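You operate a simulated robot arm through the tools that you are given. There is no shell and no other tool. Be economical: measure what you need, move in short steps, check, and stop when the job is done.

You run a simulated robot arm. Do the job below in one go: nothing can be reset, and whatever is moved stays where it is left.

Task
Stack the 40 cover sheet from the top of the steel desk on top of the 25 cover sheet.
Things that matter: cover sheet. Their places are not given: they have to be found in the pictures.

It is judged by the outcome, as a careful person would: the job done as asked, and still so three seconds after it is handed in. It fails if anything else is knocked over, pushed out of place, dropped, spilled or broken. A push-on lid holds only when it is set on centred and level and pressed home; a screw cap is set on level and turned clockwise until tight.

Robot
A 6-joint arm with a two-finger parallel gripper, fixed in place. Base frame: the origin is at the foot of the arm, x ahead of it, y to its left, z up; the work surface is at about z = 0.88. Lengths are in m, angles in rad, forces in N, time in s.
With the tool pointing down near the work surface it reaches from about 0.24 to 0.64 m from the base axis. Its first joint turns from -1.152 to 1.152 rad. Payload 2.7 kg.
The TCP is the grasp point between the finger pads, 0.023 m short of the fingertips. In the tool frame z runs along the fingers and y along their closing line. Largest opening 0.094 m; finger width 0.038, thickness 0.01; the body of the gripper, 0.054 by 0.096 m, starts 0.039 m behind the TCP.
Orientation is that of the tool frame in the base frame, as a unit quaternion [x, y, z, w]. With the fingers straight down and closing along the base's y, the tool's x points along the base's -x, its y along +y and its z along -z.

Tools
- The arm moves only by the tool apply_moves. Its argument "plan" is a list of rows, each a list of 3 entries, a list of its own where there are three numbers: the shift along the tool's x, y, z in units of 20 mm (1.0 is 20 mm), then the turn, a rotation vector about the tool's x, y, z in units of 4 degrees (1.0 is 4 degrees), then the opening, from 0 (shut) to 1 (fully open). In form: [[[dx, dy, dz], [ax, ay, az], jaw], ...]. A call has 1 to 8 rows; each row shifts and turns the commanded pose from where the row before left it, along the tool's axes as they then stand. A call with a number of a shift or a turn outside -1 to 1 is refused whole. Each row takes 0.2 s and may step no farther than 0.05 m and 0.15 rad from the row before; otherwise, or with a gripper value out of range, the whole call is refused. A pose out of reach is approached as far as the arm can. The call stops where the force on the tool passes 40 N (or 10 N more than at its start, if that is more) or the arm is blocked; 0.2 s more then pass. The fingers move at their own pace (about 0.045 m/s each) and stop on an object; they squeeze with about 27 N. The grip force told is the motor's: it shows also when the fingers shut on nothing. Time passes only in rows, and 0.2 s behind the last, so rows that do not move let the fingers close. The reply holds the time, the measured pose of the TCP, the force on the tool along the base axes, the opening and the grip force, in the units named above and with some noise.
- Cameras (640 x 400 px; columns grow to the right, rows downward): "scene" is fixed at [0.0611, -0.4188, 1.4182]; the picture's right is [0.89, -0.46, 0.00], its down [-0.20, -0.39, -0.90] and it looks along [0.41, 0.80, -0.44] (base axes); focal length 376 px, centre (320, 200). "wrist" rides on the gripper at [-0.039, 0, -0.044] in the tool frame; the picture's right is [0.00, -1.00, 0.00], its down [0.97, 0.00, -0.24] and it looks along [0.24, 0.00, 0.97] (tool axes); focal length 218 px, centre (320, 200).
- snapshot(camera): a new picture of that camera. It takes no simulated time.
- measure_at(camera, pixels): for up to 12 pixels [column, row] of the newest picture of that camera ("zoom" is the newest enlarged one), the place [x, y, z] in the base frame of the surface seen there, good to about 0.002 m. It takes no simulated time.
- inspect(camera, box): a new picture of the part [left, top, right, bottom] of that camera's present view, enlarged. It takes no simulated time.
- close_job(): hands the job in; it is judged then, once.

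Go step by step. Measure first, check grasps and placings, and put right what went wrong. The budget is 60 turns and 26 pictures, counting those below and the enlarged ones. Unless the task says otherwise, let go and move clear before handing in, and close with one line.

The tools are called after "Emit:" by a JSON object that holds its "api" and its "payload". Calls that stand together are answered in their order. apply_moves: Moves the arm, as the interface text tells. Its arguments: {"type":"object","properties":{"plan":{"type":"array"}},"required":["plan"]} The other tools are called the same way: snapshot (camera) takes a picture; measure_at (camera, pixels) gives the place of the surface under pixels of a picture; inspect (camera, box) takes an enlarged picture of a part of a camera's view; close_job () hands the job in.

At the start:

```text
clock: 0.0
ee_pos: [0.2793, 0.2857, 1.1597]
tool_rot: [0.0, 1.0, 0.001, 0.0]
ft_force: [-0.7, 0.3, -0.2]
grip_width: 0.0942
finger_force: 0.0
```

scene: 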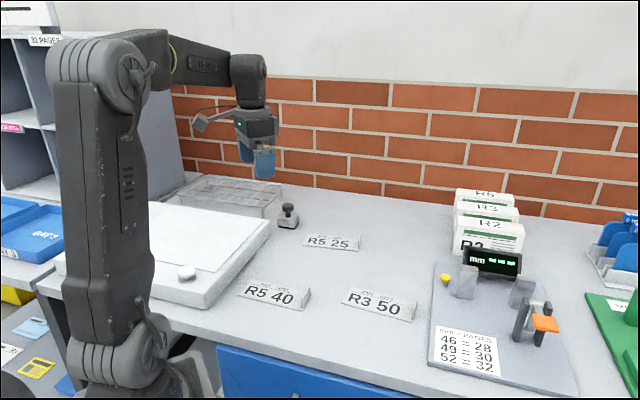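
wrist: 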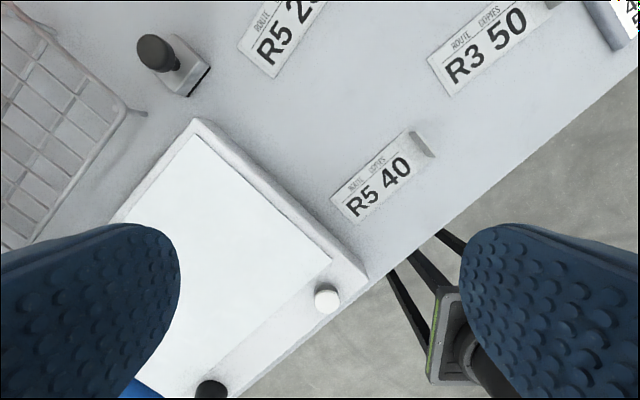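

The pictures show three labelled tent-like blocks: R5 25 near scene (332,242), R5 40 near (275,296) and R3 50 near (380,305). I'll look closer at them.

Emit:
{"api": "inspect", "payload": {"camera": "scene", "box": [220, 220, 430, 330]}}

Emit:
{"api": "inspect", "payload": {"camera": "wrist", "box": [220, 0, 560, 230]}}

```text
3.05 times, centred on (325, 275) of scene
```

zoom: 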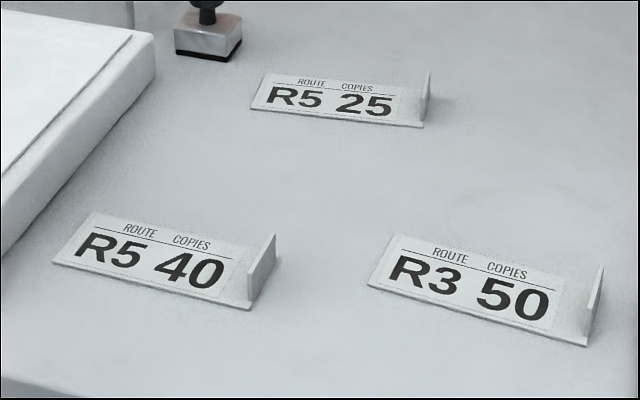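

```text
1.74 times, centred on (390, 115) of wrist
```

zoom: 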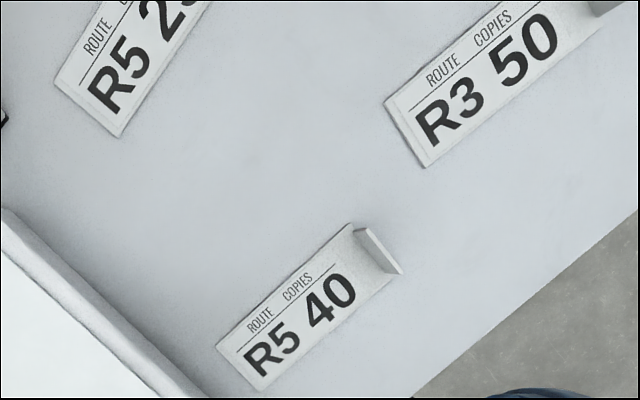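

The sheets are thin plates with an upright tab at the right end. I'll measure their corners and tabs in enlarged pictures.

Emit:
{"api": "inspect", "payload": {"camera": "scene", "box": [230, 270, 326, 330]}}

```text
6.67 times, centred on (278, 300) of scene
```

zoom: 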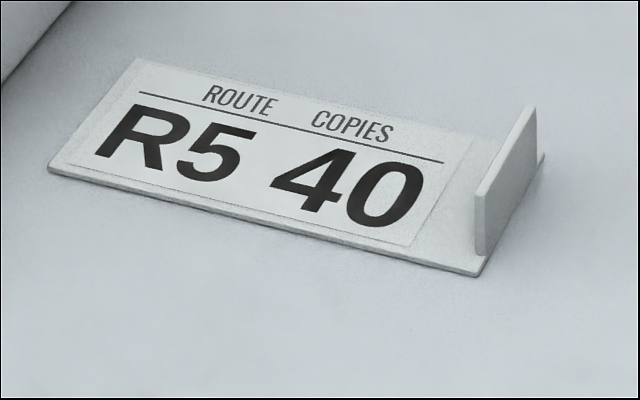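

Emit:
{"api": "measure_at", "payload": {"camera": "zoom", "pixels": [[52, 166], [137, 62], [470, 268], [479, 200], [481, 248], [532, 114], [505, 150], [484, 192], [535, 107], [250, 190], [541, 160], [300, 320]]}}

Emit:
{"api": "inspect", "payload": {"camera": "scene", "box": [288, 212, 384, 272]}}

```text
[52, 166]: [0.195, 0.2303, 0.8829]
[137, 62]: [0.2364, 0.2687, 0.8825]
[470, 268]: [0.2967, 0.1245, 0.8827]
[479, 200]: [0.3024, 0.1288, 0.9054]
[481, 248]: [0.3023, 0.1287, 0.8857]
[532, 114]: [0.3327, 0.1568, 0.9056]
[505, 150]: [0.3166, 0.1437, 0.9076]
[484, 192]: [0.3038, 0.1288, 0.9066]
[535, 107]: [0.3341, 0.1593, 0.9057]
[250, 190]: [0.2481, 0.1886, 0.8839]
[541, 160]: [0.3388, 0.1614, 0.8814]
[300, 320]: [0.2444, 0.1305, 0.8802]
```

```text
6.67 times, centred on (336, 242) of scene
```

zoom: 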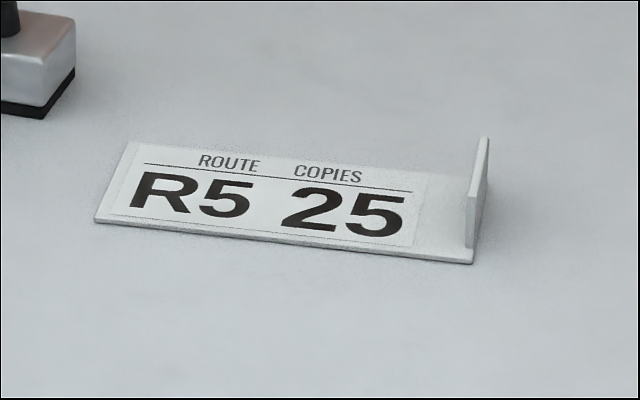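

Emit:
{"api": "measure_at", "payload": {"camera": "zoom", "pixels": [[97, 219], [128, 145], [468, 258], [466, 195], [466, 240], [484, 140], [472, 180], [476, 220], [486, 165], [250, 230], [300, 320], [430, 220]]}}

```text
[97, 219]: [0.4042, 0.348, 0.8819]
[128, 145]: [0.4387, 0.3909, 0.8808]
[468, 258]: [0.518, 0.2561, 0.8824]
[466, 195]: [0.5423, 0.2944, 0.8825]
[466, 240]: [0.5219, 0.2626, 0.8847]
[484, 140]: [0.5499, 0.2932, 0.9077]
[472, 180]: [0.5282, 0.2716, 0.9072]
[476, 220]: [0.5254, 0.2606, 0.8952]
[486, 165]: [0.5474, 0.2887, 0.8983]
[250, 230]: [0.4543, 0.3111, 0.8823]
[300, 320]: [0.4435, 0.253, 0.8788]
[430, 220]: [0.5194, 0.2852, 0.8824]
```

The 40 sheet is about 0.149 x 0.056 m with its tab at about (0.318, 0.145), top z 0.906; its long axis is at -45.9°. The 25 sheet's axis is at -38.9° with its tab at about (0.538, 0.279). I'll move above the 40 tab, then turn.

Emit:
{"api": "apply_moves", "payload": {"plan": [[[-0.242, -0.881, 1], [0, 0, 0], 1], [[-0.242, -0.881, 1], [0, 0, 0], 1], [[-0.242, -0.881, 1], [0, 0, 0], 1], [[-0.242, -0.881, 1], [0, 0, 0], 1], [[-0.242, -0.881, 1], [0, 0, 0], 1], [[-0.242, -0.881, 1], [0, 0, 0], 1], [[-0.242, -0.881, 1], [0, 0, 0], 1], [[-0.242, -0.881, 1], [0, 0, 0], 1]]}}

Emit:
{"api": "apply_moves", "payload": {"plan": [[[0, 0, 0], [0, 0, -1], 1], [[0, 0, 0], [0, 0, -1], 1], [[0, 0, 0], [0, 0, -1], 1], [[0, 0, 0], [0, 0, -1], 1], [[0, 0, 0], [0, 0, -1], 1], [[0, 0, 0], [0, 0, -1], 1], [[0, 0, 0], [0, 0, -1], 1], [[0, 0, 0], [0, 0, -1], 0.6]]}}

Emit:
{"api": "apply_moves", "payload": {"plan": [[[0, 0, 0.6], [0, 0, -1], 0.5], [[0, 0, 0.6], [0, 0, -1], 0.5], [[0, 0, 0.6], [0, 0, -1], 0.5], [[0, 0, 0], [0, 0, 0], 0.5]]}}

Emit:
{"api": "snapshot", "payload": {"camera": "wrist"}}

Emit:
{"api": "inspect", "payload": {"camera": "scene", "box": [220, 200, 380, 300]}}

```text
clock: 1.8
ee_pos: [0.3175, 0.1453, 0.9993]
tool_rot: [0.0, 1.0, 0.0, 0.001]
ft_force: [0.7, -0.4, -0.3]
grip_width: 0.0942
finger_force: 0.1
```

```text
clock: 3.6
ee_pos: [0.3165, 0.1466, 0.9997]
tool_rot: [-0.276, 0.961, 0.001, 0.0]
ft_force: [-0.1, -0.4, -0.3]
grip_width: 0.0593
finger_force: 0.1
```

```text
clock: 4.6
ee_pos: [0.3172, 0.1461, 0.964]
tool_rot: [-0.375, 0.927, 0.001, 0.0]
ft_force: [0.3, -0.4, -0.5]
grip_width: 0.047
finger_force: 0.1
```

```text
19 pictures are left
```

wrist: 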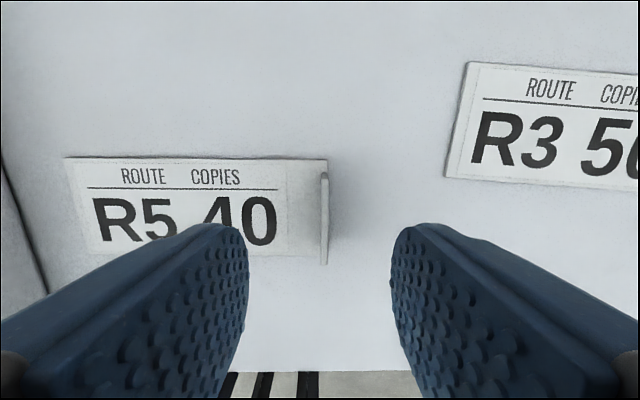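

```text
4.00 times, centred on (300, 250) of scene
```

zoom: 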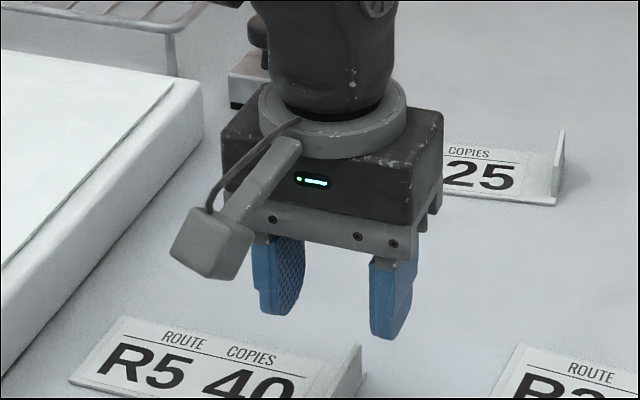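

The tool is aligned: the tab is at wrist column 325 (centre 320), about 2 mm to the right. I'll shift 2 mm, descend to TCP z 0.910 and close.

Emit:
{"api": "apply_moves", "payload": {"plan": [[[0, -0.1, 0.7], [0, 0, 0], 0.4], [[0, 0, 0.7], [0, 0, 0], 0.4], [[0, 0, 0.7], [0, 0, 0], 0.4], [[0, 0, 0.6], [0, 0, 0], 0.4], [[0, 0, 0], [0, 0, 0], 0.4]]}}

Emit:
{"api": "inspect", "payload": {"camera": "scene", "box": [230, 240, 342, 310]}}

```text
clock: 5.8
ee_pos: [0.3173, 0.1447, 0.9099]
tool_rot: [-0.374, 0.927, 0.001, 0.0]
ft_force: [0.2, -0.6, 0.4]
grip_width: 0.0376
finger_force: 0.0
```

```text
5.71 times, centred on (286, 275) of scene
```

zoom: 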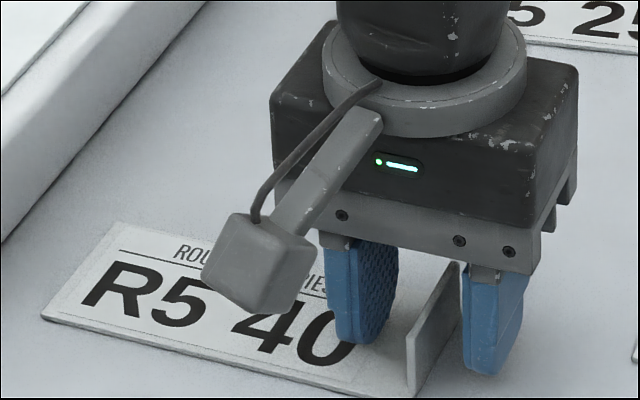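

The fingers straddle the tab, clear of the plate. Closing now.

Emit:
{"api": "apply_moves", "payload": {"plan": [[[0, 0, 0], [0, 0, 0], 0.2], [[0, 0, 0], [0, 0, 0], 0], [[0, 0, 0], [0, 0, 0], 0], [[0, 0, 0], [0, 0, 0], 0], [[0, 0, 0], [0, 0, 0], 0]]}}

Emit:
{"api": "apply_moves", "payload": {"plan": [[[0, 0, -0.5], [0, 0, 0], 0], [[0, 0, -0.5], [0, 0, 0], 0], [[0, 0, -0.5], [0, 0, 0], 0], [[0, 0, -0.5], [0, 0, 0], 0], [[0, 0, -0.5], [0, 0, 0], 0], [[0, 0, 0], [0, 0, 0], 0]]}}

Emit:
{"api": "inspect", "payload": {"camera": "scene", "box": [220, 220, 348, 300]}}

```text
clock: 7.0
ee_pos: [0.3177, 0.1437, 0.9108]
tool_rot: [-0.375, 0.927, 0.001, 0.001]
ft_force: [-0.7, -0.7, -0.3]
grip_width: 0.0031
finger_force: 26.9
```

```text
clock: 8.4
ee_pos: [0.3176, 0.1444, 0.9601]
tool_rot: [-0.375, 0.927, 0.002, 0.0]
ft_force: [-0.1, -0.7, 0.2]
grip_width: 0.0032
finger_force: 26.7
```

```text
5.00 times, centred on (284, 260) of scene
```

zoom: 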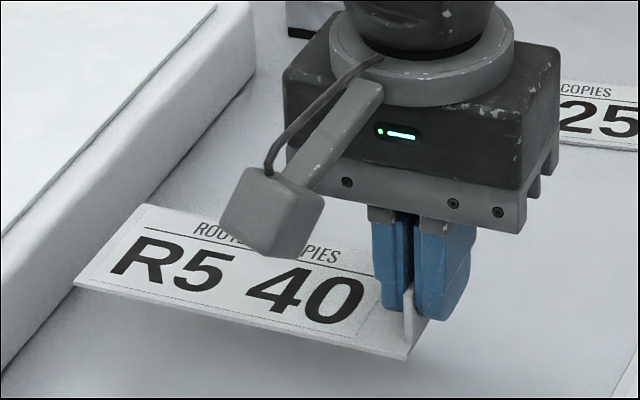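

The sheet is lifted, with the grip holding at 3.1 mm and 26.7 N. I'll check that the plate is level.

Emit:
{"api": "measure_at", "payload": {"camera": "zoom", "pixels": [[82, 280], [140, 208], [160, 285], [340, 335], [400, 350], [425, 325]]}}

```text
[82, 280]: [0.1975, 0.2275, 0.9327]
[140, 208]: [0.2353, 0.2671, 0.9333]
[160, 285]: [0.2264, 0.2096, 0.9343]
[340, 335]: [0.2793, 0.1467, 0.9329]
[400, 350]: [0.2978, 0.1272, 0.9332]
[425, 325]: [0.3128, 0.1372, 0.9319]
```

The plate is level, its bottom about 0.0295 below the TCP. Before carrying it, I'll check the stamp near (288,215) and the tray, as they are close to the path.

Emit:
{"api": "snapshot", "payload": {"camera": "scene"}}

Emit:
{"api": "measure_at", "payload": {"camera": "scene", "pixels": [[299, 226], [298, 217], [292, 228], [288, 206], [278, 226], [265, 222], [283, 190]]}}

```text
15 pictures are left
```

scene: 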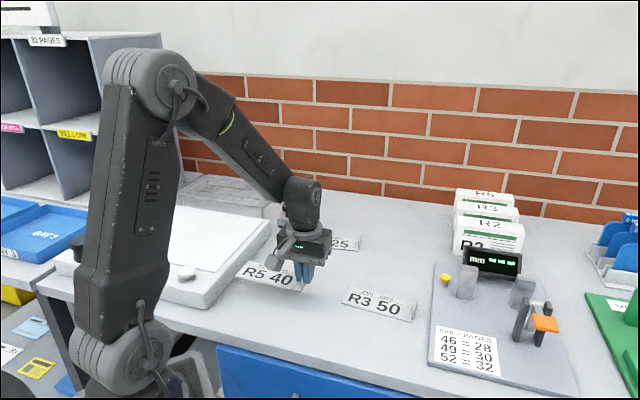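

```text
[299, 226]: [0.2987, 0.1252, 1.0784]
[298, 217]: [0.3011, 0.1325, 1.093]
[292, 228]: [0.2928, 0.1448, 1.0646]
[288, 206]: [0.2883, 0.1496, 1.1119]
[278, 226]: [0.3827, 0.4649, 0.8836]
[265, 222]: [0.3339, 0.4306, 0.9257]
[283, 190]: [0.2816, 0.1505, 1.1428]
```

The stamp is about 4 cm clear of the target area and lower than the carry height. I'll lift 60 mm, then carry toward (0.522, 0.288).

Emit:
{"api": "apply_moves", "payload": {"plan": [[[0, 0, -0.8], [0, 0, 0], 0], [[0, 0, -0.8], [0, 0, 0], 0], [[0, 0, -0.8], [0, 0, 0], 0], [[0, 0, -0.6], [0, 0, 0], 0], [[-0.5, -0.1, 0], [0, 0, 0], 0], [[-0.8, -0.12, 0], [0, 0, 0], 0], [[-0.8, -0.12, 0], [0, 0, 0], 0], [[-0.8, -0.12, 0], [0, 0, 0], 0]]}}

Emit:
{"api": "apply_moves", "payload": {"plan": [[[-0.8, -0.12, 0], [0, 0, 0], 0], [[-0.8, -0.12, 0], [0, 0, 0], 0], [[-0.8, -0.12, 0], [0, 0, 0], 0], [[-0.8, -0.12, 0], [0, 0, 0], 0], [[-0.8, -0.12, 0], [0, 0, 0], 0], [[-0.8, -0.12, 0], [0, 0, 0], 0], [[-0.8, -0.12, 0], [0, 0, 0], 0], [[-0.8, -0.12, 0], [0, 0, 0], 0]]}}

Emit:
{"api": "apply_moves", "payload": {"plan": [[[-0.8, -0.12, 0], [0, 0, 0], 0], [[-0.8, -0.12, 0], [0, 0, 0], 0], [[-0.8, -0.12, 0], [0, 0, 0], 0], [[-0.6, -0.12, 0], [0, 0, 0], 0], [[0, 0, 0], [0, 0, -0.9], 0], [[0, 0, 0], [0, 0, -0.85], 0], [[0, 0, 0], [0, 0, 0], 0]]}}

Emit:
{"api": "snapshot", "payload": {"camera": "scene"}}

Emit:
{"api": "snapshot", "payload": {"camera": "wrist"}}

```text
clock: 10.2
ee_pos: [0.3659, 0.1779, 1.0202]
tool_rot: [-0.375, 0.927, 0.0, -0.001]
ft_force: [0.0, -0.2, -0.1]
grip_width: 0.0028
finger_force: 26.4
```

```text
clock: 12.0
ee_pos: [0.4718, 0.2533, 1.0209]
tool_rot: [-0.375, 0.927, 0.0, 0.0]
ft_force: [-0.2, -0.3, -0.6]
grip_width: 0.0029
finger_force: 26.9
```

```text
clock: 13.6
ee_pos: [0.5201, 0.2875, 1.0206]
tool_rot: [-0.431, 0.902, 0.002, 0.001]
ft_force: [-0.7, -0.3, -1.1]
grip_width: 0.0034
finger_force: 27.2
```

```text
14 pictures are left
```

scene: 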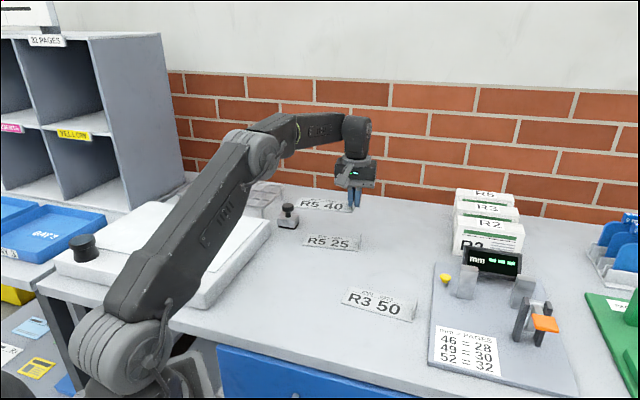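

```text
13 pictures are left
```

wrist: 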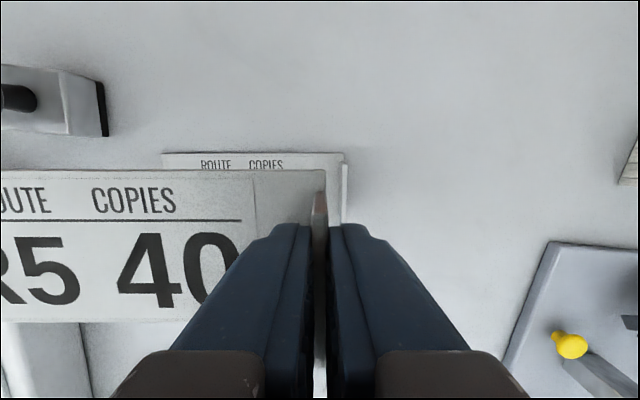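

The yaw is now 51.1°, parallel with the 25 sheet, which is in clear view at scene (332,242). I'll measure it again precisely along with the held sheet.

Emit:
{"api": "inspect", "payload": {"camera": "scene", "box": [280, 190, 376, 250]}}

```text
6.67 times, centred on (328, 220) of scene
```

zoom: 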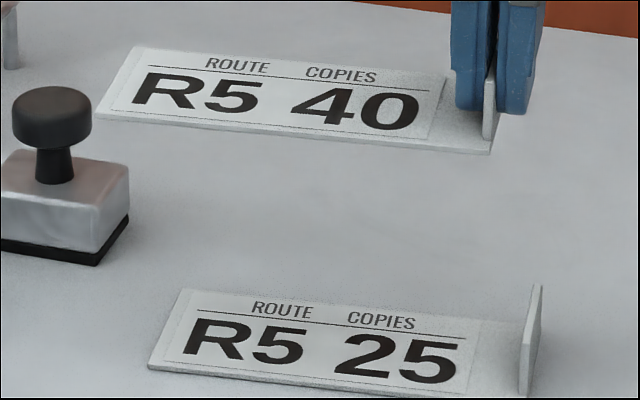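

Emit:
{"api": "measure_at", "payload": {"camera": "zoom", "pixels": [[98, 112], [135, 50], [480, 150], [487, 135], [300, 128], [152, 362], [182, 292], [518, 365], [537, 290], [528, 345], [538, 320], [300, 385]]}}

```text
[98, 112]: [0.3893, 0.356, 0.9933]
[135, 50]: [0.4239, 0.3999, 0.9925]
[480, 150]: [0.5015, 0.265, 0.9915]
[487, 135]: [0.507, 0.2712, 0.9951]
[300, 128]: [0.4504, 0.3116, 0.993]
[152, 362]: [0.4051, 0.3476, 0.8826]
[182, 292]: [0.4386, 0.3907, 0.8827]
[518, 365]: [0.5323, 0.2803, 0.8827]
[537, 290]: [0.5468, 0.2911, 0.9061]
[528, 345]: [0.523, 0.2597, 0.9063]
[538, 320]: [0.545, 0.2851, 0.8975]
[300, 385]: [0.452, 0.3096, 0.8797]
```

The 40 sheet is parallel to the 25 sheet, offset 17 mm left, which leaves the finger about 4 mm from the 25 tab. It also sits 2.5 mm too near, so I'll correct that and descend to about 10 mm above contact.

Emit:
{"api": "apply_moves", "payload": {"plan": [[[-0.125, 0, 0.8], [0, 0, 0], 0], [[0, 0, 0.8], [0, 0, 0], 0], [[0, 0, 0.8], [0, 0, 0], 0], [[0, 0, 0.8], [0, 0, 0], 0], [[0, 0, 0.8], [0, 0, 0], 0], [[0, 0, 0.4], [0, 0, 0], 0], [[0, 0, 0.2], [0, 0, 0], 0], [[0, 0, 0], [0, 0, 0], 0]]}}

Emit:
{"api": "inspect", "payload": {"camera": "scene", "box": [280, 200, 376, 260]}}

```text
clock: 15.4
ee_pos: [0.5239, 0.2895, 0.9277]
tool_rot: [-0.43, 0.903, 0.001, 0.0]
ft_force: [0.1, -0.3, 0.5]
grip_width: 0.0031
finger_force: 26.8
```

```text
6.67 times, centred on (328, 230) of scene
```

zoom: 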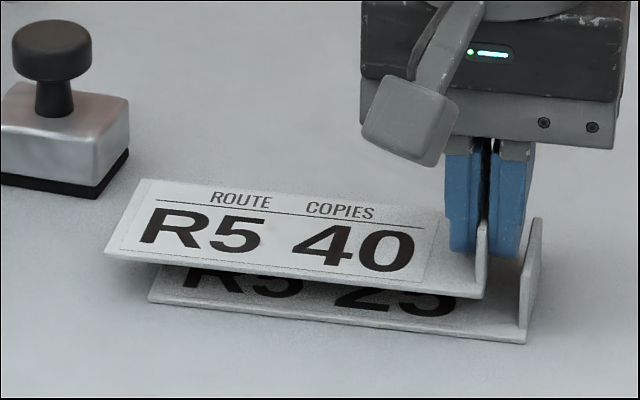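

Emit:
{"api": "measure_at", "payload": {"camera": "zoom", "pixels": [[109, 250], [145, 182], [152, 296], [478, 294], [525, 262], [538, 224], [515, 235], [505, 250]]}}

```text
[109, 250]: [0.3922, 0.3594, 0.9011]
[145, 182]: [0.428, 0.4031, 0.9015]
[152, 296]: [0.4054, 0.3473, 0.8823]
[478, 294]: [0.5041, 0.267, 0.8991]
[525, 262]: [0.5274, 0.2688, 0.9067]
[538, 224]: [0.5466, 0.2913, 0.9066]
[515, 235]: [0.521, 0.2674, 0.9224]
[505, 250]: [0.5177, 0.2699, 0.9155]
```

Alignment is good: 17 mm along, about 1 mm across, and the finger is about 3.5 mm from the 25 tab. Lowering gently to contact.

Emit:
{"api": "apply_moves", "payload": {"plan": [[[0, 0, 0.3], [0, 0, 0], 0], [[0, 0, 0.2], [0, 0, 0], 0], [[0, 0, 0.12], [0, 0, 0], 0], [[0, 0, 0.06], [0, 0, 0], 0], [[0, 0, 0], [0, 0, 0], 0]]}}

```text
clock: 16.6
ee_pos: [0.5229, 0.2902, 0.9147]
tool_rot: [-0.431, 0.902, 0.002, 0.001]
ft_force: [0.1, 0.2, -0.1]
grip_width: 0.0031
finger_force: 27.1
```

Emit:
{"api": "apply_moves", "payload": {"plan": [[[0, 0, 0.05], [0, 0, 0], 0], [[0, 0, 0.04], [0, 0, 0], 0], [[0, 0, 0], [0, 0, 0], 0]]}}

Emit:
{"api": "inspect", "payload": {"camera": "scene", "box": [280, 205, 376, 265]}}

```text
clock: 17.4
ee_pos: [0.523, 0.2902, 0.9111]
tool_rot: [-0.43, 0.903, 0.002, 0.0]
ft_force: [0.1, -0.8, 1.3]
grip_width: 0.0031
finger_force: 26.5
```

```text
6.67 times, centred on (328, 235) of scene
```

zoom: 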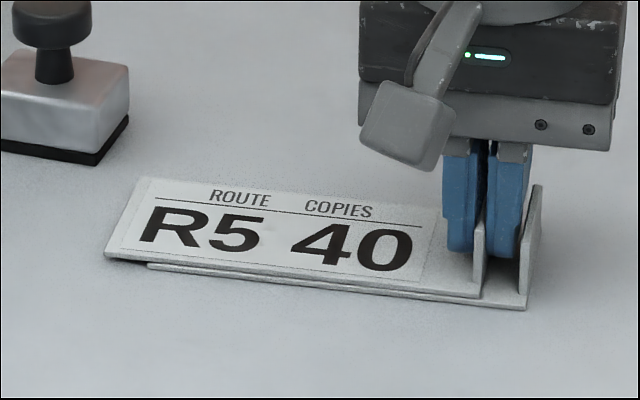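

The sheets appear in contact (1.3 N upward) with a gap still left beside the 25 tab. I'll open only slightly (about 5.5 mm) and lift straight up.

Emit:
{"api": "apply_moves", "payload": {"plan": [[[0, 0, 0], [0, 0, 0], 0.06], [[0, 0, 0], [0, 0, 0], 0.06], [[0, 0, 0], [0, 0, 0], 0.06]]}}

Emit:
{"api": "inspect", "payload": {"camera": "scene", "box": [280, 205, 376, 265]}}

```text
clock: 18.2
ee_pos: [0.5231, 0.2894, 0.9127]
tool_rot: [-0.431, 0.902, 0.001, 0.001]
ft_force: [0.9, -0.3, -0.6]
grip_width: 0.0055
finger_force: 0.0
```

```text
6.67 times, centred on (328, 235) of scene
```

zoom: 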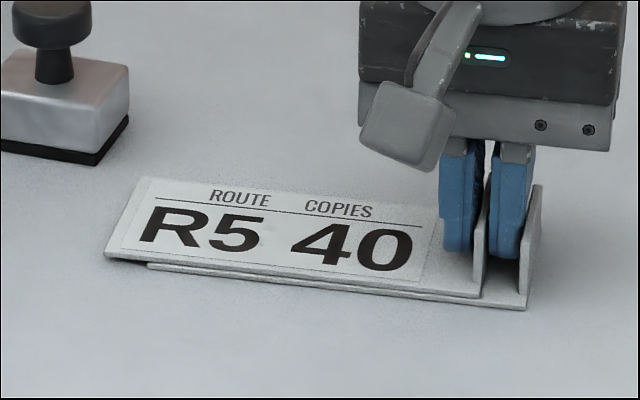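

Grip force is 0 and neither sheet has moved. Lifting straight up.

Emit:
{"api": "apply_moves", "payload": {"plan": [[[0, 0, -0.3], [0, 0, 0], 0.06], [[0, 0, -0.5], [0, 0, 0], 0.06], [[0, 0, -0.7], [0, 0, 0], 0.06], [[0, 0, -0.9], [0, 0, 0], 0.06], [[0, 0, -0.9], [0, 0, 0], 0.06], [[0, 0, -0.9], [0, 0, 0], 0.06], [[0, 0, -0.9], [0, 0, 0], 0.06], [[0, 0, 0], [0, 0, 0], 0.06]]}}

Emit:
{"api": "inspect", "payload": {"camera": "scene", "box": [280, 205, 376, 265]}}

Emit:
{"api": "snapshot", "payload": {"camera": "scene"}}

```text
clock: 20.0
ee_pos: [0.5234, 0.2874, 1.0156]
tool_rot: [-0.431, 0.902, 0.0, 0.0]
ft_force: [0.8, 0.4, -0.4]
grip_width: 0.0056
finger_force: 0.1
```

```text
6.67 times, centred on (328, 235) of scene
```

zoom: 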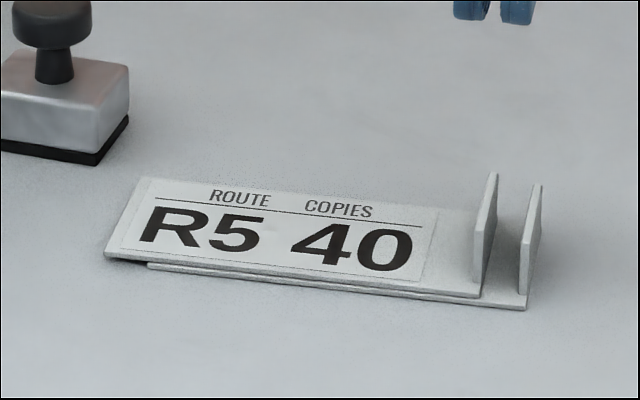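

```text
7 pictures are left
```

scene: 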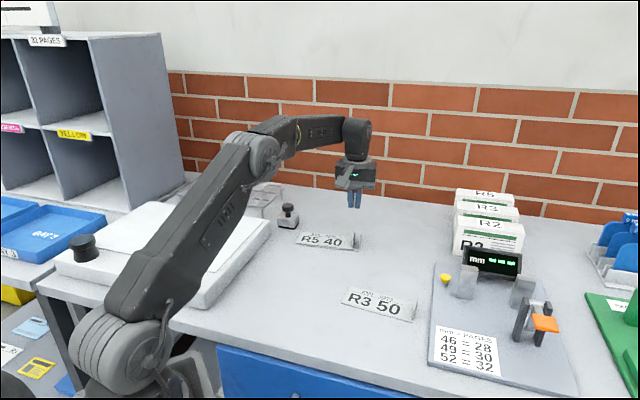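

The 40 sheet lies flat on the 25 sheet, the gripper is clear and nothing else has moved, so I'm handing in.

Emit:
{"api": "close_job", "payload": {}}

```text
The job is handed in.
```

The 40 cover sheet is stacked flat on top of the 25 cover sheet, set about 17 mm to the left so the two upright tabs don't collide; the gripper is clear and nothing else was moved.
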